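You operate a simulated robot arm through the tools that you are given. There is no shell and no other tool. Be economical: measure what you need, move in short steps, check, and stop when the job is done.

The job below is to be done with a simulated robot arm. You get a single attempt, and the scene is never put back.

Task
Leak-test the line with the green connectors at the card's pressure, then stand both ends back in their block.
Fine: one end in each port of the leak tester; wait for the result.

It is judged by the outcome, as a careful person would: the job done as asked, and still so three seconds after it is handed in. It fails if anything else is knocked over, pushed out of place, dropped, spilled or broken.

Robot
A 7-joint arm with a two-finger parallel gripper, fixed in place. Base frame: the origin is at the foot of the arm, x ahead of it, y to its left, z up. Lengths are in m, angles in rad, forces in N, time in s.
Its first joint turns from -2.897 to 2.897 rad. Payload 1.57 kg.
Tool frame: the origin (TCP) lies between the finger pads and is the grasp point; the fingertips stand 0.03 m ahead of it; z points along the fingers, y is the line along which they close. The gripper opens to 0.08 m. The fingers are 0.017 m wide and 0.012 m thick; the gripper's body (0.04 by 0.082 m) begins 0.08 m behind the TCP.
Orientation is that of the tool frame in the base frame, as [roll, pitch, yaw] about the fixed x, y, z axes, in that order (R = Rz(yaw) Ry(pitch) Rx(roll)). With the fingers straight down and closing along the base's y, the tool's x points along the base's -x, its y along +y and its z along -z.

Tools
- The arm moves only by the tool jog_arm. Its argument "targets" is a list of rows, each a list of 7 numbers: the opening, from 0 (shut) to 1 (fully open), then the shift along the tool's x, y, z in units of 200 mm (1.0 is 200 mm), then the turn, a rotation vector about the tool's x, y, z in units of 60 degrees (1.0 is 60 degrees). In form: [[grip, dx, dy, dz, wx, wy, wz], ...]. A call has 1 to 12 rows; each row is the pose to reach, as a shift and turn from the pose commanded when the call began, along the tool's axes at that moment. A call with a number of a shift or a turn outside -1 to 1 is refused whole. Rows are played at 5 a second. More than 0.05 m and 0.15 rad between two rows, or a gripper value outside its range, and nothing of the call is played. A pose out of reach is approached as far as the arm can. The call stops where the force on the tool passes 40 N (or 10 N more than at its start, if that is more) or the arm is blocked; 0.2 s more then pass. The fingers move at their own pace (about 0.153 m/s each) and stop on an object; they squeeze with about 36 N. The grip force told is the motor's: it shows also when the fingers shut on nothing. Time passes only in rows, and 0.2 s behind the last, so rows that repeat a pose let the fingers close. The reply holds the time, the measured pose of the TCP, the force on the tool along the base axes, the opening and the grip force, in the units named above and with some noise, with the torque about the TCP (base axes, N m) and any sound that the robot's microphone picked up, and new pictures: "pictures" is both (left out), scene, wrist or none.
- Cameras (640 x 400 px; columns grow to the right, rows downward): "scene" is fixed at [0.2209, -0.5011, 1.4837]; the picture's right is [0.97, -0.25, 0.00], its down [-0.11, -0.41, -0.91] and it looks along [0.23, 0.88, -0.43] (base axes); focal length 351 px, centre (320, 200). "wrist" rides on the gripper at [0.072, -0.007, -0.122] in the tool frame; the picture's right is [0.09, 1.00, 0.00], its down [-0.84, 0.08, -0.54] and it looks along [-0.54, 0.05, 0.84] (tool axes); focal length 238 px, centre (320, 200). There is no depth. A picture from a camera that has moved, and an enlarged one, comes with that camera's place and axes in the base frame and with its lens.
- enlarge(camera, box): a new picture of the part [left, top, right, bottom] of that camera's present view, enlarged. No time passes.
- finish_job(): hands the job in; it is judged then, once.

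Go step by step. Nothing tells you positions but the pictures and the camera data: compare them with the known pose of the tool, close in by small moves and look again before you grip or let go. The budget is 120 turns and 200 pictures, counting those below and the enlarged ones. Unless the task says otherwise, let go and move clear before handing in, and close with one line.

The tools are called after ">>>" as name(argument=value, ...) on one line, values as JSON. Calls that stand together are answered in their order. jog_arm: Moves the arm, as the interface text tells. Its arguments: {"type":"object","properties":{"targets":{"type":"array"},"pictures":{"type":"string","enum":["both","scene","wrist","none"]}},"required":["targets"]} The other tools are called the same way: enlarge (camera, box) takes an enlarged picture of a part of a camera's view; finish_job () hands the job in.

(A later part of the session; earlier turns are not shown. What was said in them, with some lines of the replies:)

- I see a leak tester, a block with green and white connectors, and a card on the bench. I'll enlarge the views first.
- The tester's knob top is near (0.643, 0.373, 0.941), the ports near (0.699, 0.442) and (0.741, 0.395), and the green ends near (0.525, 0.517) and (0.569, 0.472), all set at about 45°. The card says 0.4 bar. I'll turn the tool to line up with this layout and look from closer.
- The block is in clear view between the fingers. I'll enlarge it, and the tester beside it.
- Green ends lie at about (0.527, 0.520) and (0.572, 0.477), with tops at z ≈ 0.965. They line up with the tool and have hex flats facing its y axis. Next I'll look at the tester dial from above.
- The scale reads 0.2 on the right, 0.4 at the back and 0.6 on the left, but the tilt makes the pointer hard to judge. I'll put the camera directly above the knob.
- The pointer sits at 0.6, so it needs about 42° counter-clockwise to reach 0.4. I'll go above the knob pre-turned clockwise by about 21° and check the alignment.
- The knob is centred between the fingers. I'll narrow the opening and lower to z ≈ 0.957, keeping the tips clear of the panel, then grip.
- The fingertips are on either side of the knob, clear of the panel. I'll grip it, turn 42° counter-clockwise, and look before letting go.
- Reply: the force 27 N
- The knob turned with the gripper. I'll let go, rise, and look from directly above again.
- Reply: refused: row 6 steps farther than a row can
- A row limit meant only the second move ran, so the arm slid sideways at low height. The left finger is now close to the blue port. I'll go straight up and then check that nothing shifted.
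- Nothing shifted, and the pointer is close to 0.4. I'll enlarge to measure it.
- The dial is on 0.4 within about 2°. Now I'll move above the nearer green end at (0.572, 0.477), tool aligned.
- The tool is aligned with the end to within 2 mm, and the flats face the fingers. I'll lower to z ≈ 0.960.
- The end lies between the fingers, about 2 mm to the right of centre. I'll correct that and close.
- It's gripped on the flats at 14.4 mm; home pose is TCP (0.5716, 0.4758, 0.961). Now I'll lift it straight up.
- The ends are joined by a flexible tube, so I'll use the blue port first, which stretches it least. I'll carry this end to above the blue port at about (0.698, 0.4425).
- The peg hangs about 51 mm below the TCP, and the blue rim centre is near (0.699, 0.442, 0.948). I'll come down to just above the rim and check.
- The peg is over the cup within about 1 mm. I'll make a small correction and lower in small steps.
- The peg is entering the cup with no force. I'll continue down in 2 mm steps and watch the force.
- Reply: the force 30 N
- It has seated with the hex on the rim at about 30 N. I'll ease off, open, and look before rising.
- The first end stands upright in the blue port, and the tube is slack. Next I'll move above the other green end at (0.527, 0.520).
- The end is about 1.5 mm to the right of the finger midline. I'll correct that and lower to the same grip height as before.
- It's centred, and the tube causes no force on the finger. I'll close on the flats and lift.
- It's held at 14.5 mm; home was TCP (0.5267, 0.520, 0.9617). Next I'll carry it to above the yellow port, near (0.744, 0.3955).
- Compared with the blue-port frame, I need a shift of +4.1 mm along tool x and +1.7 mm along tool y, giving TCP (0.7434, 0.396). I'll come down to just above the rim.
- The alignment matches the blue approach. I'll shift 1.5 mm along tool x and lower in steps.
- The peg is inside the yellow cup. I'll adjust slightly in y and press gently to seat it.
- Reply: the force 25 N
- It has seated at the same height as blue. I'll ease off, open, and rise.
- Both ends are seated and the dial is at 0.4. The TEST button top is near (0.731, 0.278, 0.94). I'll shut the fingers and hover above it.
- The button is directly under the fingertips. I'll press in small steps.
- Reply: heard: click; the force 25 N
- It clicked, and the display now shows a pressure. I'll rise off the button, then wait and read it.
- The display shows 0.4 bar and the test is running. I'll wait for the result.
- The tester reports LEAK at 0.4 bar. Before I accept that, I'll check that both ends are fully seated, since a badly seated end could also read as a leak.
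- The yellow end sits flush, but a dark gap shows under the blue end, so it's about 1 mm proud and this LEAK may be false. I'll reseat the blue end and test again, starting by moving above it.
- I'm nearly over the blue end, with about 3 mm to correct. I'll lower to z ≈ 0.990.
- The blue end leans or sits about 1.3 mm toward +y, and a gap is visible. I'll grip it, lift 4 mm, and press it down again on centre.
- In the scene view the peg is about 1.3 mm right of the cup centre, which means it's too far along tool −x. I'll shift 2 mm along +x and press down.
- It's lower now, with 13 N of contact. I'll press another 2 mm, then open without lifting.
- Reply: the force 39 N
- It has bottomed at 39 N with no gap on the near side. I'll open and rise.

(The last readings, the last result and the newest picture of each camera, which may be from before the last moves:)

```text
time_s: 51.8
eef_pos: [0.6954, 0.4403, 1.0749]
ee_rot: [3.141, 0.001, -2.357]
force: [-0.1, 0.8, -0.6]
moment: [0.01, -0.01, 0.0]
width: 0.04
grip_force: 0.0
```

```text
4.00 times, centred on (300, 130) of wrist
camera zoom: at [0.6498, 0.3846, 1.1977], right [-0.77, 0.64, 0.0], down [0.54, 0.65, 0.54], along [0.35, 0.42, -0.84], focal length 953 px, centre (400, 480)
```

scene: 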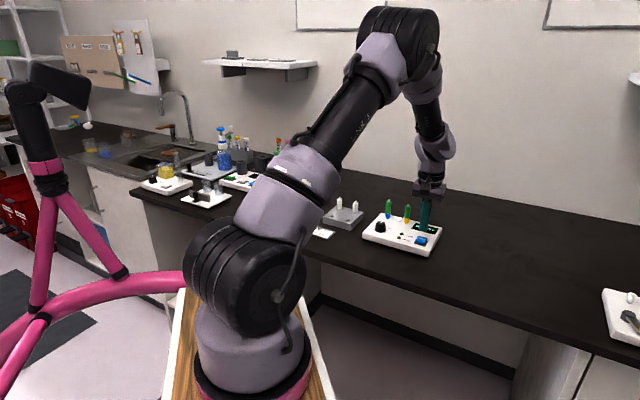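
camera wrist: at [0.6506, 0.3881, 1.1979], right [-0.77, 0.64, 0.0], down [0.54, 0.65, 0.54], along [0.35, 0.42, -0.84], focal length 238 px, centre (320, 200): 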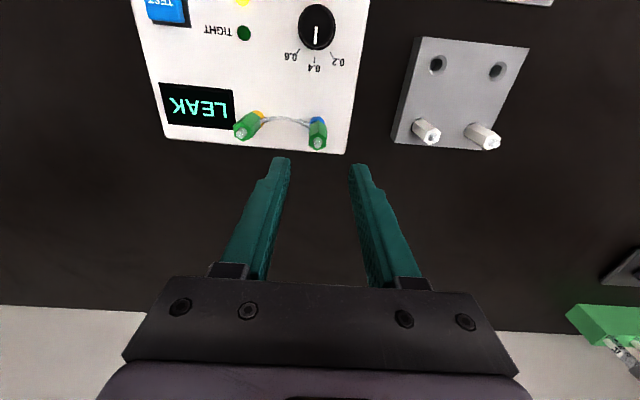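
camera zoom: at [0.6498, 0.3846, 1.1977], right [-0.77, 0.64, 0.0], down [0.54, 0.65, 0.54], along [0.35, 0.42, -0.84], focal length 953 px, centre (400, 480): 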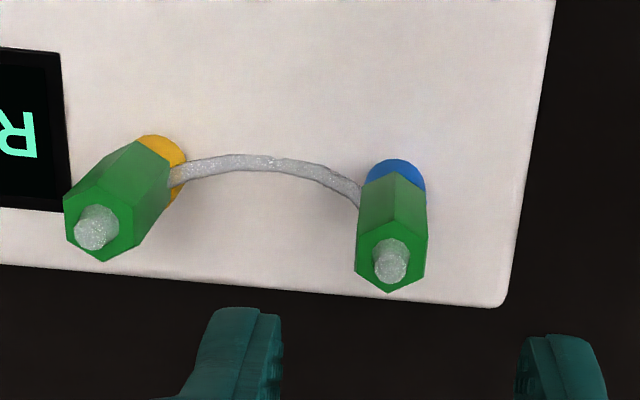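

The blue end now sits lower and the display has reset to READY. I'll run the test again.

>>> jog_arm(targets=[[0, 0.09, -0.14, 0, 0, 0, 0], [0, 0.18, -0.28, 0, 0, 0, 0], [0, 0.27, -0.42, 0, 0, 0, 0], [0, 0.36, -0.56, 0, 0, 0, 0], [0, 0.445, -0.7, 0, 0, 0, 0], [0, 0.445, -0.7, 0.15, 0, 0, 0], [0, 0.445, -0.7, 0.3, 0, 0, 0], [0, 0.445, -0.7, 0.42, 0, 0, 0], [0, 0.445, -0.7, 0.42, 0, 0, 0]], pictures="wrist")

>>> enlarge(camera="scene", box=[376, 200, 456, 260])

```text
time_s: 53.8
eef_pos: [0.7316, 0.279, 0.9918]
ee_rot: [3.141, 0.0, -2.356]
force: [-0.2, 0.4, -0.9]
moment: [0.01, -0.01, 0.02]
width: 0.0
grip_force: 21.4
camera wrist: at [0.6862, 0.2229, 1.1165], right [-0.77, 0.64, 0.0], down [0.54, 0.65, 0.54], along [0.35, 0.42, -0.84], focal length 238 px, centre (320, 200)
```

wrist: 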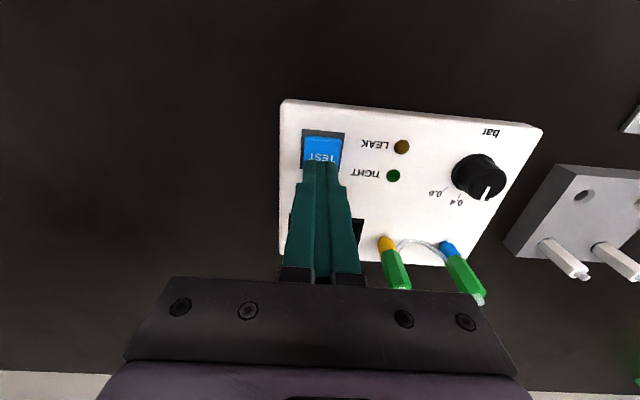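

```text
6.67 times, centred on (416, 230) of scene
camera zoom: at [0.2209, -0.5011, 1.4837], right [0.97, -0.25, 0.0], down [-0.11, -0.41, -0.91], along [0.23, 0.88, -0.43], focal length 2338 px, centre (-320, 0)
```

zoom: 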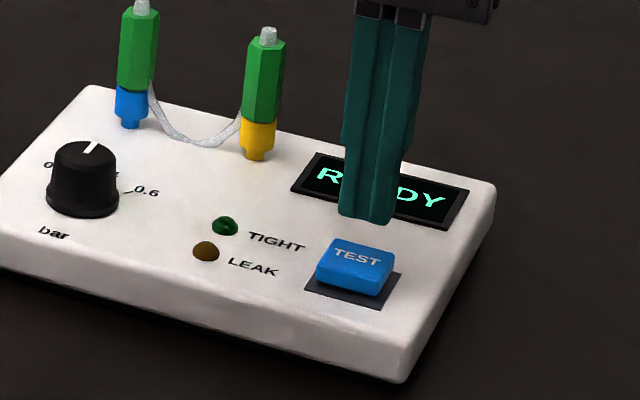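

I'm above the button again, so I'll press and then rise off.

>>> jog_arm(targets=[[0, 0, 0, 0.05, 0, 0, 0], [0, 0, 0, 0.09, 0, 0, 0], [0, 0, 0, 0.11, 0, 0, 0], [0, 0, 0, 0.125, 0, 0, 0], [0, 0, 0, 0.135, 0, 0, 0]], pictures="none")

>>> jog_arm(targets=[[0, 0, 0, -0.02, 0, 0, 0], [0, 0, 0, -0.1, 0, 0, 0], [0, 0, 0, -0.25, 0, 0, 0], [0, 0.1, 0, -0.4, 0, 0, 0], [0, 0.3, 0, -0.5, 0, 0, 0], [0, 0.3, 0, -0.5, 0, 0, 0], [0, 0.3, 0, -0.5, 0, 0, 0], [0, 0.3, 0, -0.5, 0, 0, 0], [0, 0.3, 0, -0.5, 0, 0, 0], [0, 0.3, 0, -0.5, 0, 0, 0], [0, 0.3, 0, -0.5, 0, 0, 0], [0, 0.3, 0, -0.5, 0, 0, 0]], pictures="none")

>>> enlarge(camera="scene", box=[376, 200, 456, 260])

```text
time_s: 55.0
eef_pos: [0.734, 0.2767, 0.9691]
ee_rot: [-3.141, 0.006, -2.356]
force: [-5.7, -2.7, 28.2]
moment: [-0.14, 0.25, -0.15]
width: 0.0
grip_force: 21.4
heard: click
```

```text
time_s: 57.6
eef_pos: [0.6904, 0.2368, 1.0671]
ee_rot: [-3.141, -0.001, -2.358]
force: [-0.1, 0.0, 0.6]
moment: [0.05, 0.0, 0.04]
width: 0.0
grip_force: 20.9
```

```text
6.67 times, centred on (416, 230) of scene
camera zoom: at [0.2209, -0.5011, 1.4837], right [0.97, -0.25, 0.0], down [-0.11, -0.41, -0.91], along [0.23, 0.88, -0.43], focal length 2338 px, centre (-320, 0)
```

zoom: 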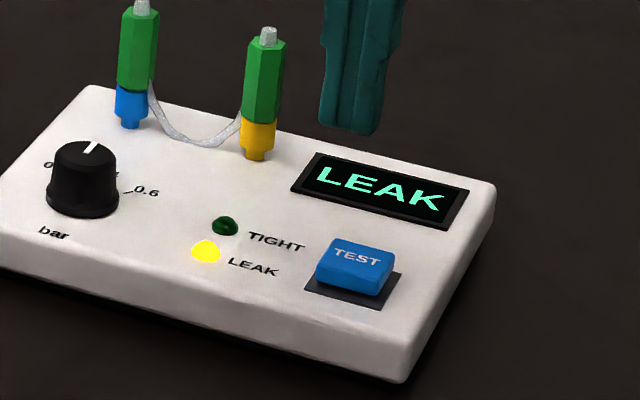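

LEAK again with both ends seated, so that's the line's real result. Now I'll return the ends, starting with the yellow one.

>>> jog_arm(targets=[[0.5, -0.14, 0.07, -0.05, 0, 0, 0], [0.5, -0.28, 0.14, -0.05, 0, 0, 0], [0.5, -0.42, 0.21, -0.05, 0, 0, 0], [0.5, -0.58, 0.29, -0.05, 0, 0, 0], [0.5, -0.738, 0.373, -0.05, 0, 0, 0], [0.5, -0.738, 0.373, -0.05, 0, 0, 0], [0.5, -0.738, 0.373, -0.05, 0, 0, 0]], pictures="none")

>>> enlarge(camera="wrist", box=[240, 80, 400, 180])

```text
time_s: 59.2
eef_pos: [0.7441, 0.3925, 1.0726]
ee_rot: [3.141, 0.0, -2.357]
force: [-0.3, -0.3, 0.0]
moment: [-0.01, 0.03, -0.02]
width: 0.0398
grip_force: 0.0
```

```text
4.00 times, centred on (320, 130) of wrist
camera zoom: at [0.6976, 0.3361, 1.1956], right [-0.77, 0.64, 0.0], down [0.54, 0.65, 0.54], along [0.35, 0.42, -0.84], focal length 953 px, centre (320, 480)
```

zoom: 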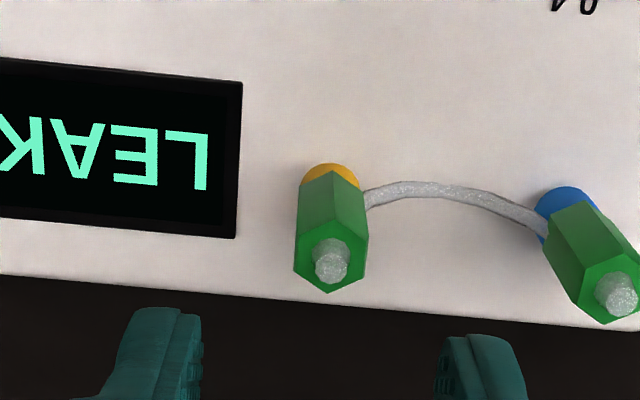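

The yellow end is about 2 mm to the right. I'll correct that, lower to the grip height, close, and lift it out.

>>> jog_arm(targets=[[0.5, -0.003, 0.01, 0.1, 0, 0, 0], [0.5, -0.003, 0.01, 0.22, 0, 0, 0], [0.5, -0.003, 0.01, 0.33, 0, 0, 0], [0.5, -0.003, 0.01, 0.415, 0, 0, 0], [0.5, -0.003, 0.01, 0.415, 0, 0, 0], [0, -0.003, 0.01, 0.415, 0, 0, 0], [0, -0.003, 0.01, 0.415, 0, 0, 0], [0, -0.003, 0.01, 0.415, 0, 0, 0]], pictures="none")

>>> enlarge(camera="wrist", box=[240, 120, 400, 220])

```text
time_s: 61.0
eef_pos: [0.7393, 0.393, 0.992]
ee_rot: [3.141, 0.001, -2.358]
force: [-1.2, 0.6, -2.4]
moment: [0.03, 0.02, -0.01]
width: 0.0139
grip_force: 31.0
```

```text
4.00 times, centred on (320, 170) of wrist
camera zoom: at [0.6951, 0.337, 1.114], right [-0.77, 0.64, 0.0], down [0.54, 0.65, 0.54], along [0.35, 0.42, -0.84], focal length 953 px, centre (320, 320)
```

zoom: 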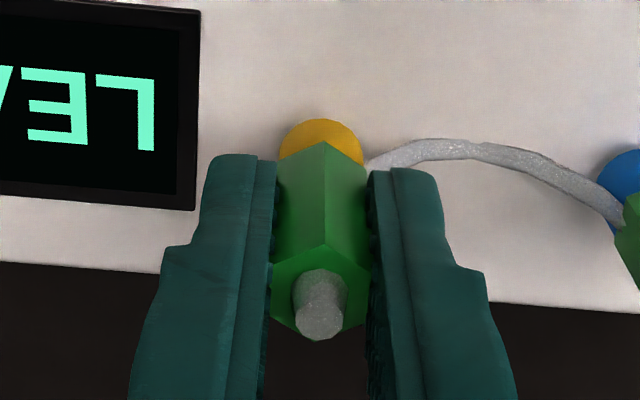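

It's gripped. I'll lift straight up and carry it back toward its hole.

>>> jog_arm(targets=[[0, 0, 0, -0.05, 0, 0, 0], [0, 0, 0, -0.13, 0, 0, 0], [0, 0, 0, -0.25, 0, 0, 0], [0, 0, 0, -0.38, 0, 0, 0], [0, 0, 0, -0.5, 0, 0, 0], [0, 0.05, 0.18, -0.5, 0, 0, 0], [0, 0.1, 0.38, -0.5, 0, 0, 0], [0, 0.15, 0.58, -0.5, 0, 0, 0], [0, 0.2, 0.78, -0.5, 0, 0, 0], [0, 0.25, 0.98, -0.5, 0, 0, 0]], pictures="none")

>>> jog_arm(targets=[[0, 0.03, 0.12, 0, 0, 0, 0], [0, 0.06, 0.22, 0, 0, 0, 0], [0, 0.06, 0.22, 0.1, 0, 0, 0], [0, 0.06, 0.22, 0.2, 0, 0, 0], [0, 0.06, 0.22, 0.2, 0, 0, 0]])

>>> enlarge(camera="scene", box=[310, 165, 400, 230])

>>> enlarge(camera="wrist", box=[260, 100, 380, 200])

```text
time_s: 63.2
eef_pos: [0.5633, 0.4948, 1.0916]
ee_rot: [3.139, 0.001, -2.357]
force: [1.1, 0.1, 0.0]
moment: [0.04, 0.05, -0.02]
width: 0.0143
grip_force: 31.3
```

```text
time_s: 64.4
eef_pos: [0.526, 0.5214, 1.0508]
ee_rot: [-3.141, 0.0, -2.356]
force: [-0.2, 0.1, -0.2]
moment: [-0.01, 0.01, 0.01]
width: 0.0141
grip_force: 30.9
camera wrist: at [0.48, 0.4644, 1.1726], right [-0.77, 0.64, 0.0], down [0.54, 0.65, 0.54], along [0.35, 0.42, -0.84], focal length 238 px, centre (320, 200)
```

scene: 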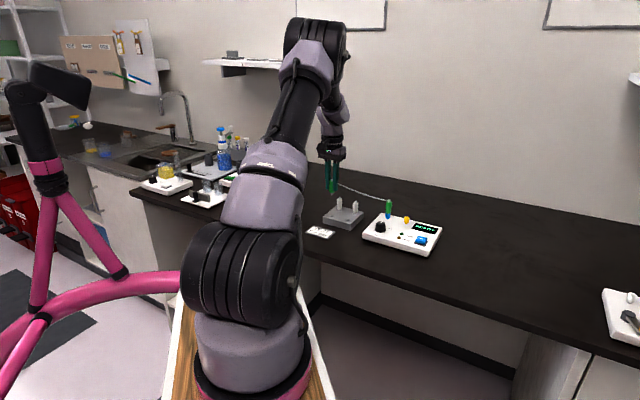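
wrist: 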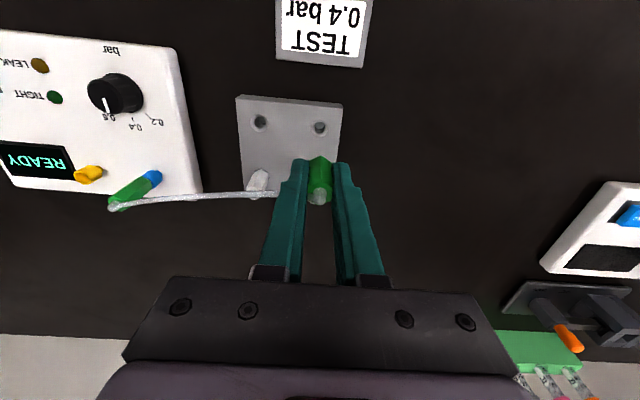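

```text
6.15 times, centred on (355, 198) of scene
camera zoom: at [0.2209, -0.5011, 1.4837], right [0.97, -0.25, 0.0], down [-0.11, -0.41, -0.91], along [0.23, 0.88, -0.43], focal length 2158 px, centre (105, 215)
```

zoom: 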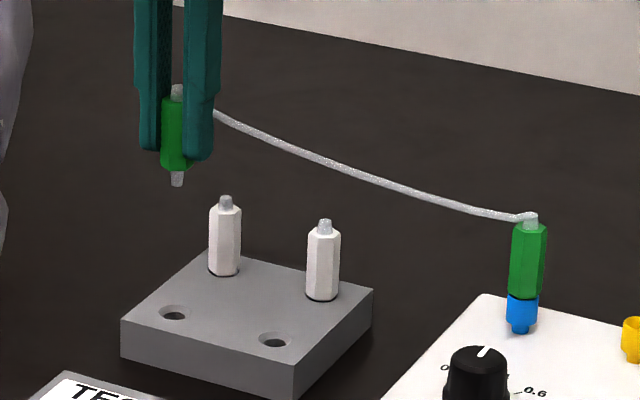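

```text
4.00 times, centred on (320, 150) of wrist
camera zoom: at [0.48, 0.4644, 1.1726], right [-0.77, 0.64, 0.0], down [0.54, 0.65, 0.54], along [0.35, 0.42, -0.84], focal length 953 px, centre (320, 400)
```

zoom: 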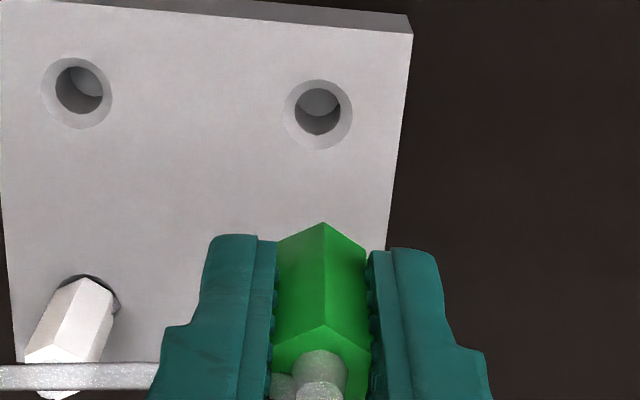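

The hole is nearly under the peg. I'll correct by about 1 mm and lower to just above the block.

>>> jog_arm(targets=[[0, -0.004, -0.006, 0.1, 0, 0, 0], [0, -0.004, -0.006, 0.2, 0, 0, 0], [0, -0.004, -0.006, 0.3, 0, 0, 0], [0, -0.004, -0.006, 0.365, 0, 0, 0], [0, -0.004, -0.006, 0.365, 0, 0, 0], [0, -0.004, -0.006, 0.365, 0, 0, 0]], pictures="none")

>>> enlarge(camera="scene", box=[310, 190, 374, 230])

>>> enlarge(camera="wrist", box=[280, 110, 360, 210])

```text
time_s: 65.8
eef_pos: [0.5305, 0.5205, 0.9765]
ee_rot: [3.14, 0.0, -2.356]
force: [-0.1, -0.3, 0.4]
moment: [-0.01, -0.02, 0.03]
width: 0.0138
grip_force: 30.3
```

```text
10.00 times, centred on (342, 210) of scene
camera zoom: at [0.2209, -0.5011, 1.4837], right [0.97, -0.25, 0.0], down [-0.11, -0.41, -0.91], along [0.23, 0.88, -0.43], focal length 3508 px, centre (100, 100)
```

zoom: 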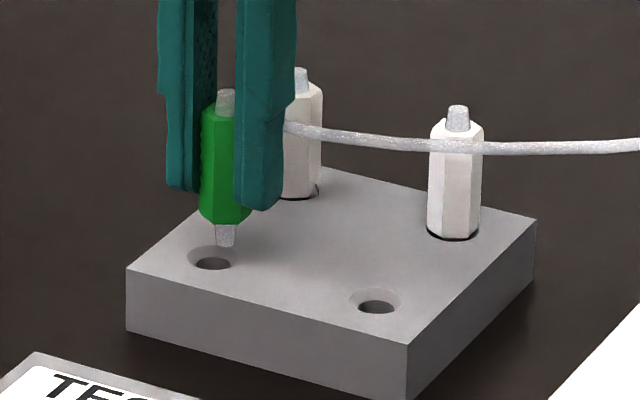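

```text
4.00 times, centred on (320, 160) of wrist
camera zoom: at [0.4838, 0.4639, 1.0996], right [-0.77, 0.64, 0.0], down [0.54, 0.65, 0.54], along [0.35, 0.42, -0.84], focal length 953 px, centre (320, 360)
```

zoom: 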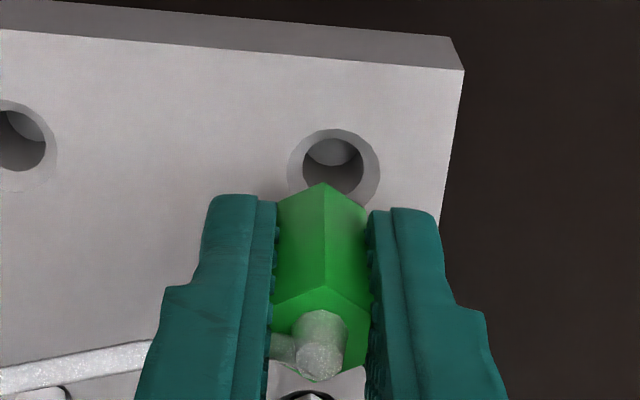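

The peg needs to shift about −3.7 mm in x and −0.7 mm in y. I'll apply that and look again.

>>> jog_arm(targets=[[0, 0.0155, 0.0105, 0, 0, 0, 0], [0, 0.0155, 0.0105, 0, 0, 0, 0], [0, 0.0155, 0.0105, 0, 0, 0, 0]], pictures="none")

>>> enlarge(camera="scene", box=[310, 190, 374, 230])

>>> enlarge(camera="wrist", box=[280, 110, 360, 210])

```text
time_s: 66.6
eef_pos: [0.5258, 0.5192, 0.9791]
ee_rot: [3.141, -0.001, -2.357]
force: [-0.2, 0.5, -0.3]
moment: [0.04, -0.03, 0.0]
width: 0.0141
grip_force: 30.4
```

```text
10.00 times, centred on (342, 210) of scene
camera zoom: at [0.2209, -0.5011, 1.4837], right [0.97, -0.25, 0.0], down [-0.11, -0.41, -0.91], along [0.23, 0.88, -0.43], focal length 3508 px, centre (100, 100)
```

zoom: 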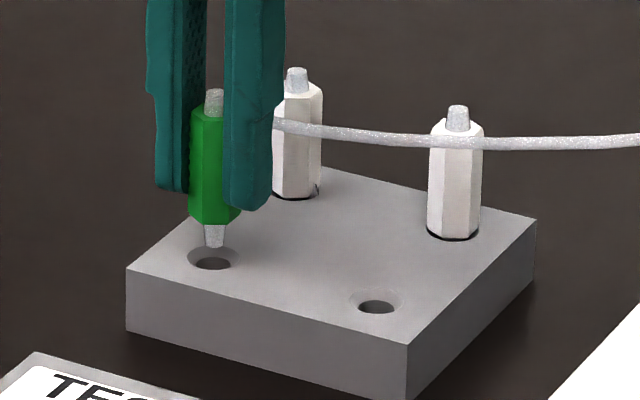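

```text
4.00 times, centred on (320, 160) of wrist
camera zoom: at [0.4796, 0.4628, 1.1005], right [-0.77, 0.64, 0.0], down [0.54, 0.65, 0.54], along [0.35, 0.42, -0.84], focal length 953 px, centre (320, 360)
```

zoom: 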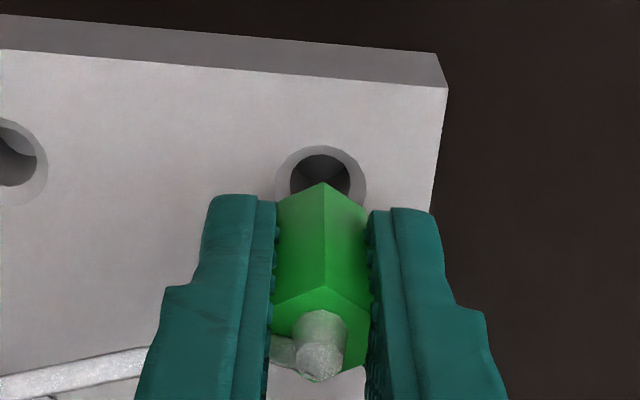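

It's aligned. I'll lower in small steps to the original height, z ≈ 0.961.

>>> jog_arm(targets=[[0, 0.003, 0, 0.02, 0, 0, 0], [0, 0.003, 0, 0.04, 0, 0, 0], [0, 0.003, 0, 0.055, 0, 0, 0], [0, 0.003, 0, 0.07, 0, 0, 0], [0, 0.003, 0, 0.078, 0, 0, 0], [0, 0.003, 0, 0.078, 0, 0, 0]], pictures="none")

>>> enlarge(camera="scene", box=[310, 190, 374, 230])

```text
time_s: 68.0
eef_pos: [0.5259, 0.5192, 0.9633]
ee_rot: [3.14, -0.001, -2.355]
force: [-0.8, -2.9, 5.2]
moment: [-0.07, 0.09, 0.0]
width: 0.014
grip_force: 30.5
```

```text
10.00 times, centred on (342, 210) of scene
camera zoom: at [0.2209, -0.5011, 1.4837], right [0.97, -0.25, 0.0], down [-0.11, -0.41, -0.91], along [0.23, 0.88, -0.43], focal length 3508 px, centre (100, 100)
```

zoom: 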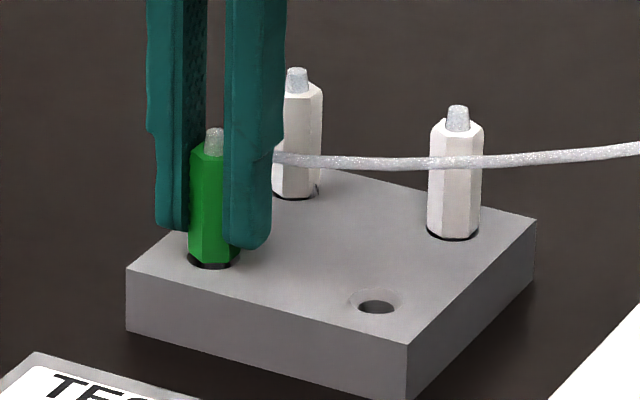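

It's in the hole with light contact. I'll press another 1.5 mm, open, and rise.

>>> jog_arm(targets=[[0, 0, 0, 0.008, 0, 0, 0], [0, 0, 0, 0.008, 0, 0, 0], [0.5, 0, 0, 0.005, 0, 0, 0], [0.5, 0, 0, 0.005, 0, 0, 0], [0.5, 0, 0, -0.05, 0, 0, 0], [0.5, 0, 0, -0.15, 0, 0, 0], [0.5, 0, 0, -0.3, 0, 0, 0], [0.5, 0, 0, -0.45, 0, 0, 0], [0.5, 0, 0, -0.55, 0, 0, 0], [0.5, 0, 0, -0.55, 0, 0, 0]], pictures="none")

>>> enlarge(camera="scene", box=[310, 190, 374, 230])

```text
time_s: 70.2
eef_pos: [0.5257, 0.518, 1.0752]
ee_rot: [-3.141, 0.001, -2.355]
force: [-0.4, -1.0, -0.4]
moment: [-0.04, -0.03, 0.04]
width: 0.0401
grip_force: 0.1
```

```text
10.00 times, centred on (342, 210) of scene
camera zoom: at [0.2209, -0.5011, 1.4837], right [0.97, -0.25, 0.0], down [-0.11, -0.41, -0.91], along [0.23, 0.88, -0.43], focal length 3508 px, centre (100, 100)
```

zoom: 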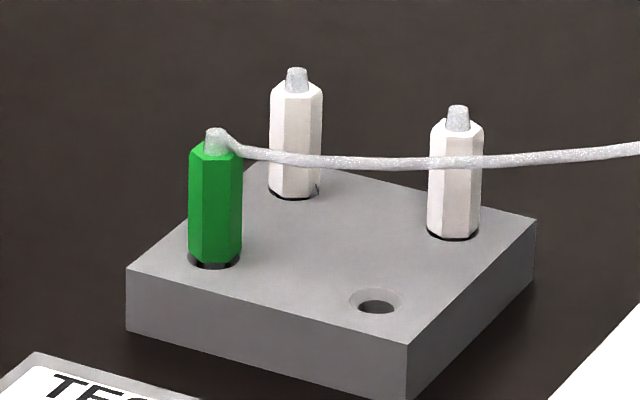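

The first end stands in its hole. Now I'll go back for the blue-port end.

>>> jog_arm(targets=[[0.5, -0.06, -0.17, 0, 0, 0, 0], [0.5, -0.13, -0.35, 0, 0, 0, 0], [0.5, -0.2, -0.53, 0, 0, 0, 0], [0.5, -0.27, -0.71, 0, 0, 0, 0], [0.5, -0.334, -0.882, 0, 0, 0, 0], [0.5, -0.334, -0.882, 0, 0, 0, 0], [0.5, -0.334, -0.882, 0, 0, 0, 0]], pictures="none")

>>> enlarge(camera="wrist", box=[240, 80, 400, 180])

```text
time_s: 71.8
eef_pos: [0.6976, 0.4396, 1.0732]
ee_rot: [3.141, 0.0, -2.357]
force: [0.4, -0.6, 0.6]
moment: [0.0, 0.0, 0.01]
width: 0.0397
grip_force: 0.1
```

```text
4.00 times, centred on (320, 130) of wrist
camera zoom: at [0.6517, 0.3847, 1.1974], right [-0.77, 0.64, 0.0], down [0.54, 0.65, 0.54], along [0.35, 0.42, -0.84], focal length 953 px, centre (320, 480)
```

zoom: 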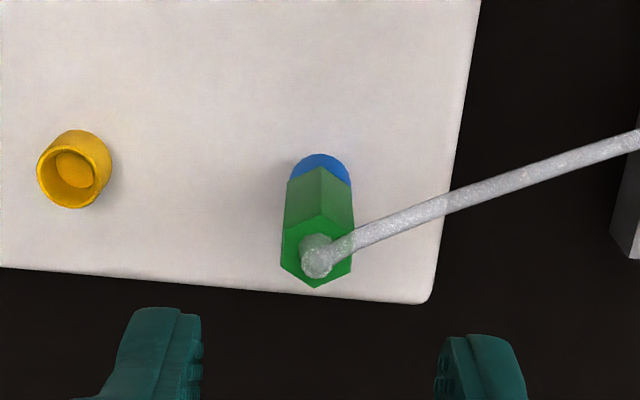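

It's aligned within 2 mm. I'll lower, close, and check the grip.

>>> jog_arm(targets=[[0.5, -0.005, -0.002, 0.1, 0, 0, 0], [0.5, -0.005, -0.002, 0.22, 0, 0, 0], [0.5, -0.005, -0.002, 0.33, 0, 0, 0], [0.5, -0.005, -0.002, 0.415, 0, 0, 0], [0.5, -0.005, -0.002, 0.415, 0, 0, 0], [0, -0.005, -0.002, 0.415, 0, 0, 0], [0, -0.005, -0.002, 0.415, 0, 0, 0], [0, -0.005, -0.002, 0.415, 0, 0, 0]], pictures="none")

>>> enlarge(camera="wrist", box=[240, 120, 400, 220])

```text
time_s: 73.6
eef_pos: [0.7003, 0.442, 0.9901]
ee_rot: [-3.141, 0.001, -2.356]
force: [3.2, -1.2, -2.2]
moment: [-0.05, -0.13, 0.04]
width: 0.014
grip_force: 30.9
```

```text
4.00 times, centred on (320, 170) of wrist
camera zoom: at [0.6542, 0.3864, 1.1129], right [-0.77, 0.64, 0.0], down [0.54, 0.65, 0.54], along [0.35, 0.42, -0.84], focal length 953 px, centre (320, 320)
```

zoom: 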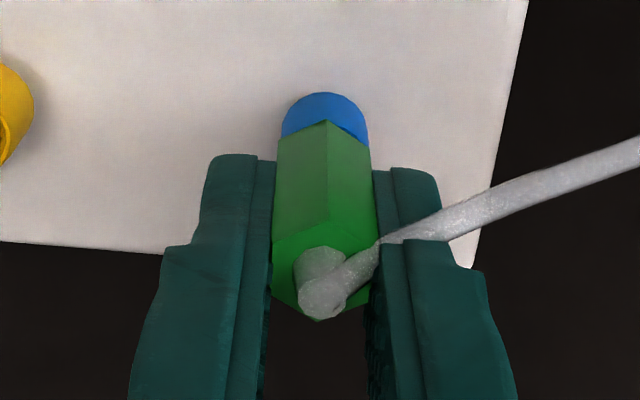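

It's gripped. I'll lift it and carry it above its hole near (0.5716, 0.4758).

>>> jog_arm(targets=[[0, 0, 0, -0.05, 0, 0, 0], [0, 0, 0, -0.15, 0, 0, 0], [0, 0, 0, -0.27, 0, 0, 0], [0, 0, 0, -0.36, 0, 0, 0], [0, 0.06, 0.11, -0.36, 0, 0, 0], [0, 0.12, 0.22, -0.36, 0, 0, 0], [0, 0.19, 0.34, -0.36, 0, 0, 0], [0, 0.26, 0.46, -0.36, 0, 0, 0], [0, 0.329, 0.572, -0.36, 0, 0, 0], [0, 0.329, 0.572, -0.3, 0, 0, 0], [0, 0.329, 0.572, -0.3, 0, 0, 0]])

>>> enlarge(camera="scene", box=[310, 165, 400, 230])

>>> enlarge(camera="wrist", box=[260, 100, 380, 200])

```text
time_s: 76.0
eef_pos: [0.5709, 0.4788, 1.0513]
ee_rot: [3.141, 0.0, -2.355]
force: [-0.7, -0.1, 0.7]
moment: [0.03, 0.02, 0.0]
width: 0.0143
grip_force: 30.2
camera wrist: at [0.5244, 0.423, 1.1746], right [-0.77, 0.64, 0.0], down [0.54, 0.65, 0.54], along [0.35, 0.42, -0.84], focal length 238 px, centre (320, 200)
```

scene: 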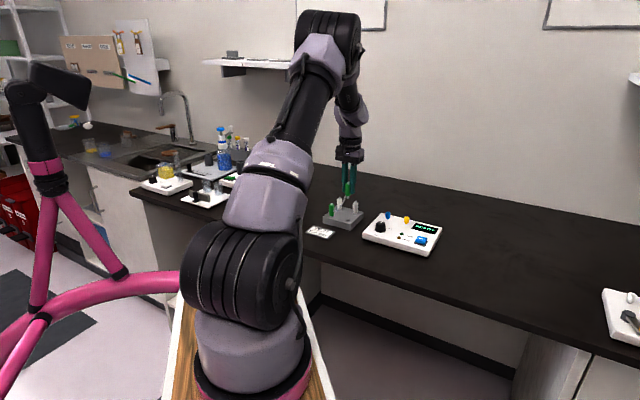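
wrist: 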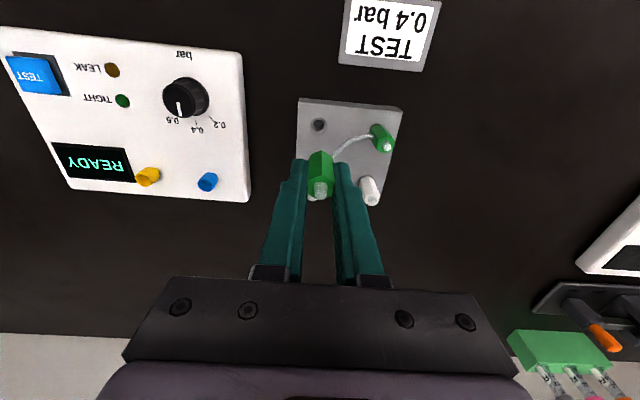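

```text
6.15 times, centred on (355, 198) of scene
camera zoom: at [0.2209, -0.5011, 1.4837], right [0.97, -0.25, 0.0], down [-0.11, -0.41, -0.91], along [0.23, 0.88, -0.43], focal length 2158 px, centre (105, 215)
```

zoom: 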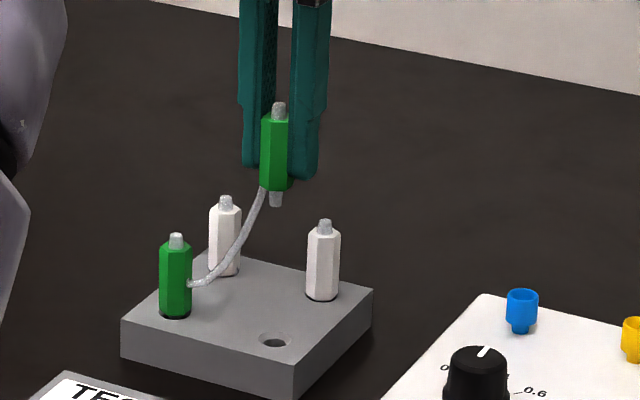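

```text
4.00 times, centred on (320, 150) of wrist
camera zoom: at [0.5244, 0.423, 1.1746], right [-0.77, 0.64, 0.0], down [0.54, 0.65, 0.54], along [0.35, 0.42, -0.84], focal length 953 px, centre (320, 400)
```

zoom: 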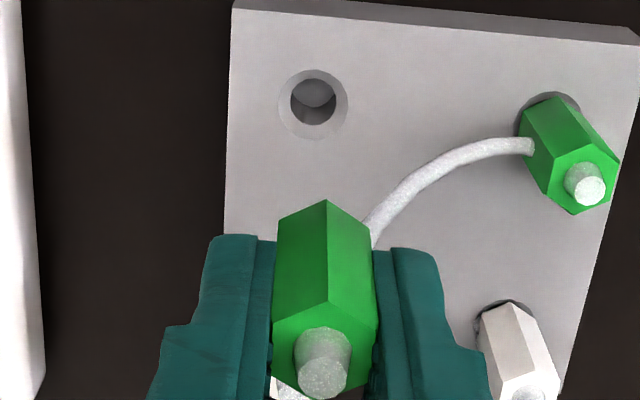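

The hole is about 2.2 mm toward −y. I'll correct that, lower to just above the block, and check.

>>> jog_arm(targets=[[0, 0, -0.011, 0.1, 0, 0, 0], [0, 0, -0.011, 0.2, 0, 0, 0], [0, 0, -0.011, 0.29, 0, 0, 0], [0, 0, -0.011, 0.345, 0, 0, 0], [0, 0, -0.011, 0.345, 0, 0, 0], [0, 0, -0.011, 0.345, 0, 0, 0]], pictures="none")

>>> enlarge(camera="scene", box=[310, 190, 374, 230])

>>> enlarge(camera="wrist", box=[280, 110, 360, 210])

```text
time_s: 77.4
eef_pos: [0.5715, 0.4754, 0.98]
ee_rot: [-3.141, 0.0, -2.359]
force: [-0.5, 0.5, 0.5]
moment: [-0.01, -0.06, -0.01]
width: 0.0142
grip_force: 30.3
```

```text
10.00 times, centred on (342, 210) of scene
camera zoom: at [0.2209, -0.5011, 1.4837], right [0.97, -0.25, 0.0], down [-0.11, -0.41, -0.91], along [0.23, 0.88, -0.43], focal length 3508 px, centre (100, 100)
```

zoom: 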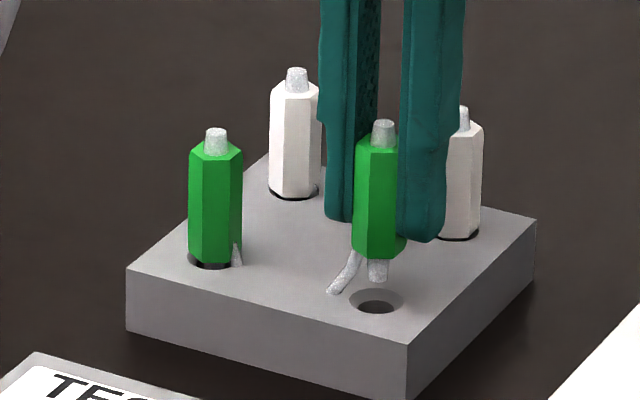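

```text
4.00 times, centred on (320, 160) of wrist
camera zoom: at [0.5259, 0.4201, 1.1041], right [-0.77, 0.64, 0.0], down [0.54, 0.65, 0.54], along [0.35, 0.42, -0.84], focal length 953 px, centre (320, 360)
```

zoom: 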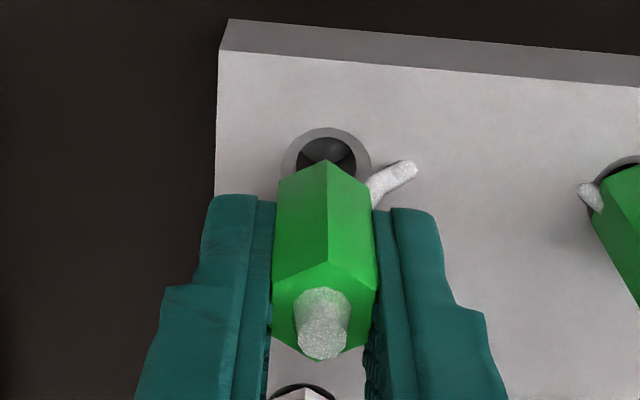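

It's aligned with the hole. I'll lower in small steps.

>>> jog_arm(targets=[[0, 0.002, 0.002, 0.02, 0, 0, 0], [0, 0.002, 0.002, 0.04, 0, 0, 0], [0, 0.002, 0.002, 0.06, 0, 0, 0], [0, 0.002, 0.002, 0.075, 0, 0, 0], [0, 0.002, 0.002, 0.085, 0, 0, 0], [0, 0.002, 0.002, 0.085, 0, 0, 0]], pictures="none")

>>> enlarge(camera="scene", box=[310, 190, 374, 230])

```text
time_s: 78.8
eef_pos: [0.572, 0.4738, 0.9648]
ee_rot: [3.141, 0.0, -2.356]
force: [-1.3, 0.6, 0.0]
moment: [-0.02, 0.01, 0.0]
width: 0.0143
grip_force: 29.7
```

```text
10.00 times, centred on (342, 210) of scene
camera zoom: at [0.2209, -0.5011, 1.4837], right [0.97, -0.25, 0.0], down [-0.11, -0.41, -0.91], along [0.23, 0.88, -0.43], focal length 3508 px, centre (100, 100)
```

zoom: 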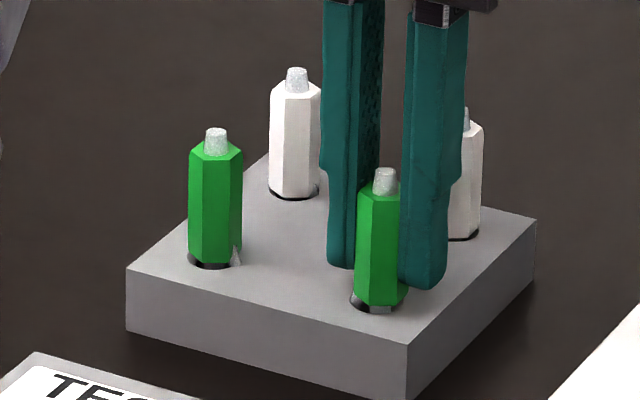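

The peg is in the hole, with about 2 mm left to go. I'll nudge it onto centre and lower to contact.

>>> jog_arm(targets=[[0, 0.005, 0.002, 0.005, 0, 0, 0], [0, 0.005, 0.002, 0.01, 0, 0, 0], [0, 0.005, 0.002, 0.015, 0, 0, 0], [0, 0.005, 0.002, 0.015, 0, 0, 0]], pictures="none")

>>> enlarge(camera="scene", box=[310, 190, 374, 230])

```text
time_s: 79.8
eef_pos: [0.5717, 0.4739, 0.9611]
ee_rot: [3.141, 0.001, -2.357]
force: [2.4, -4.8, 15.7]
moment: [-0.13, -0.05, 0.02]
width: 0.0142
grip_force: 30.2
```

```text
10.00 times, centred on (342, 210) of scene
camera zoom: at [0.2209, -0.5011, 1.4837], right [0.97, -0.25, 0.0], down [-0.11, -0.41, -0.91], along [0.23, 0.88, -0.43], focal length 3508 px, centre (100, 100)
```

zoom: 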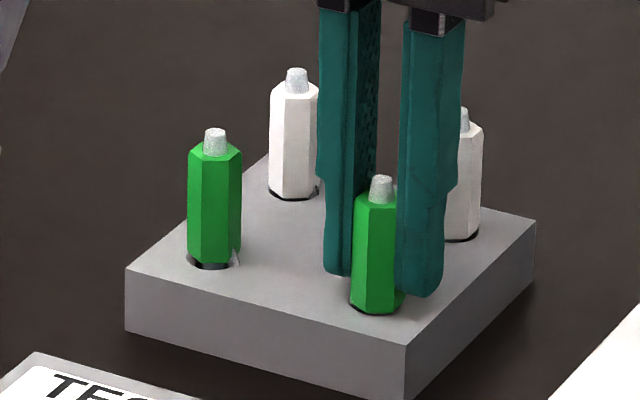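

It has bottomed at 16 N. I'll open and rise clear.

>>> jog_arm(targets=[[0, 0, 0, -0.003, 0, 0, 0], [0.5, 0, 0, -0.003, 0, 0, 0], [0.5, 0, 0, -0.003, 0, 0, 0], [0.5, 0, 0, -0.05, 0, 0, 0], [0.5, 0, 0, -0.15, 0, 0, 0], [0.5, 0, 0, -0.3, 0, 0, 0], [0.5, 0, 0, -0.45, 0, 0, 0], [0.5, 0, 0, -0.65, 0, 0, 0], [0.5, 0.1, 0, -0.8, 0, 0, 0], [0.5, 0.1, 0, -0.8, 0, 0, 0]])

>>> enlarge(camera="scene", box=[310, 190, 374, 230])

>>> enlarge(camera="wrist", box=[260, 100, 400, 200])

>>> enlarge(camera="scene", box=[290, 180, 450, 280])

```text
time_s: 82.0
eef_pos: [0.5538, 0.4599, 1.1212]
ee_rot: [-3.141, 0.001, -2.354]
force: [-0.5, -0.5, 0.2]
moment: [0.02, 0.01, -0.01]
width: 0.0401
grip_force: 0.1
camera wrist: at [0.508, 0.4045, 1.244], right [-0.77, 0.64, 0.0], down [0.54, 0.65, 0.54], along [0.35, 0.42, -0.84], focal length 238 px, centre (320, 200)
```

scene: 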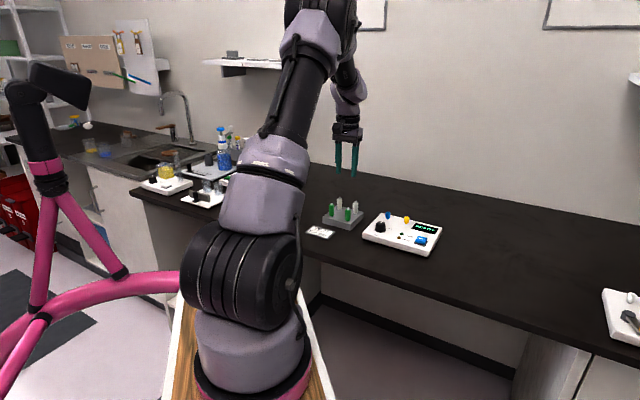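
wrist: 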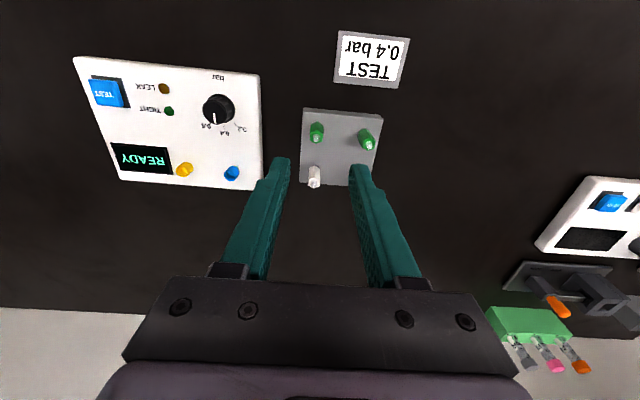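

```text
10.00 times, centred on (342, 210) of scene
camera zoom: at [0.2209, -0.5011, 1.4837], right [0.97, -0.25, 0.0], down [-0.11, -0.41, -0.91], along [0.23, 0.88, -0.43], focal length 3508 px, centre (100, 100)
```

zoom: 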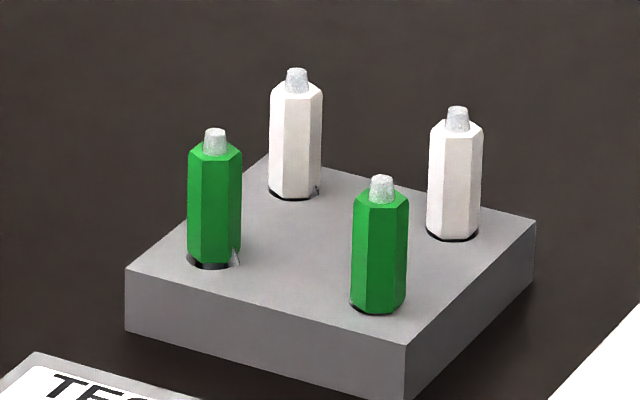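

```text
4.00 times, centred on (330, 150) of wrist
camera zoom: at [0.508, 0.4045, 1.244], right [-0.77, 0.64, 0.0], down [0.54, 0.65, 0.54], along [0.35, 0.42, -0.84], focal length 953 px, centre (280, 400)
```

zoom: 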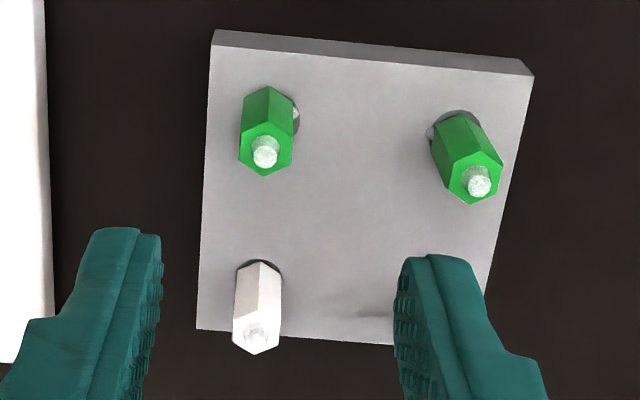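

```text
4.00 times, centred on (370, 230) of scene
camera zoom: at [0.2209, -0.5011, 1.4837], right [0.97, -0.25, 0.0], down [-0.11, -0.41, -0.91], along [0.23, 0.88, -0.43], focal length 1403 px, centre (120, 80)
```

zoom: 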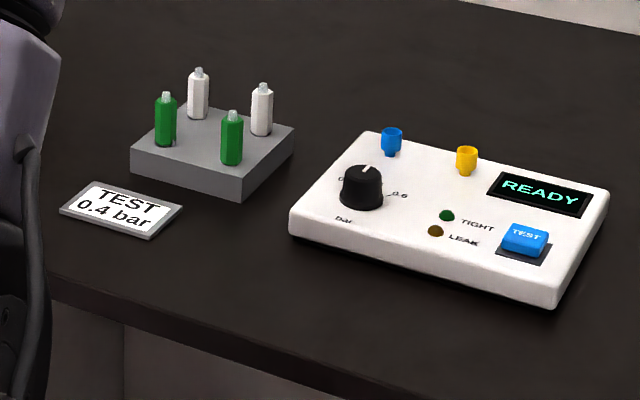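

Both green ends stand upright in their holes. The left one is within about 1 mm of its original height. The whites, card and tester look as they did at the start, and the arm is clear, so I'm handing in.

>>> finish_job()

```text
The job is handed in.
```

The green line was leak-tested at 0.4 bar and the result was LEAK both times, including a repeat after I reseated the blue-port end; both ends are back upright in their block.
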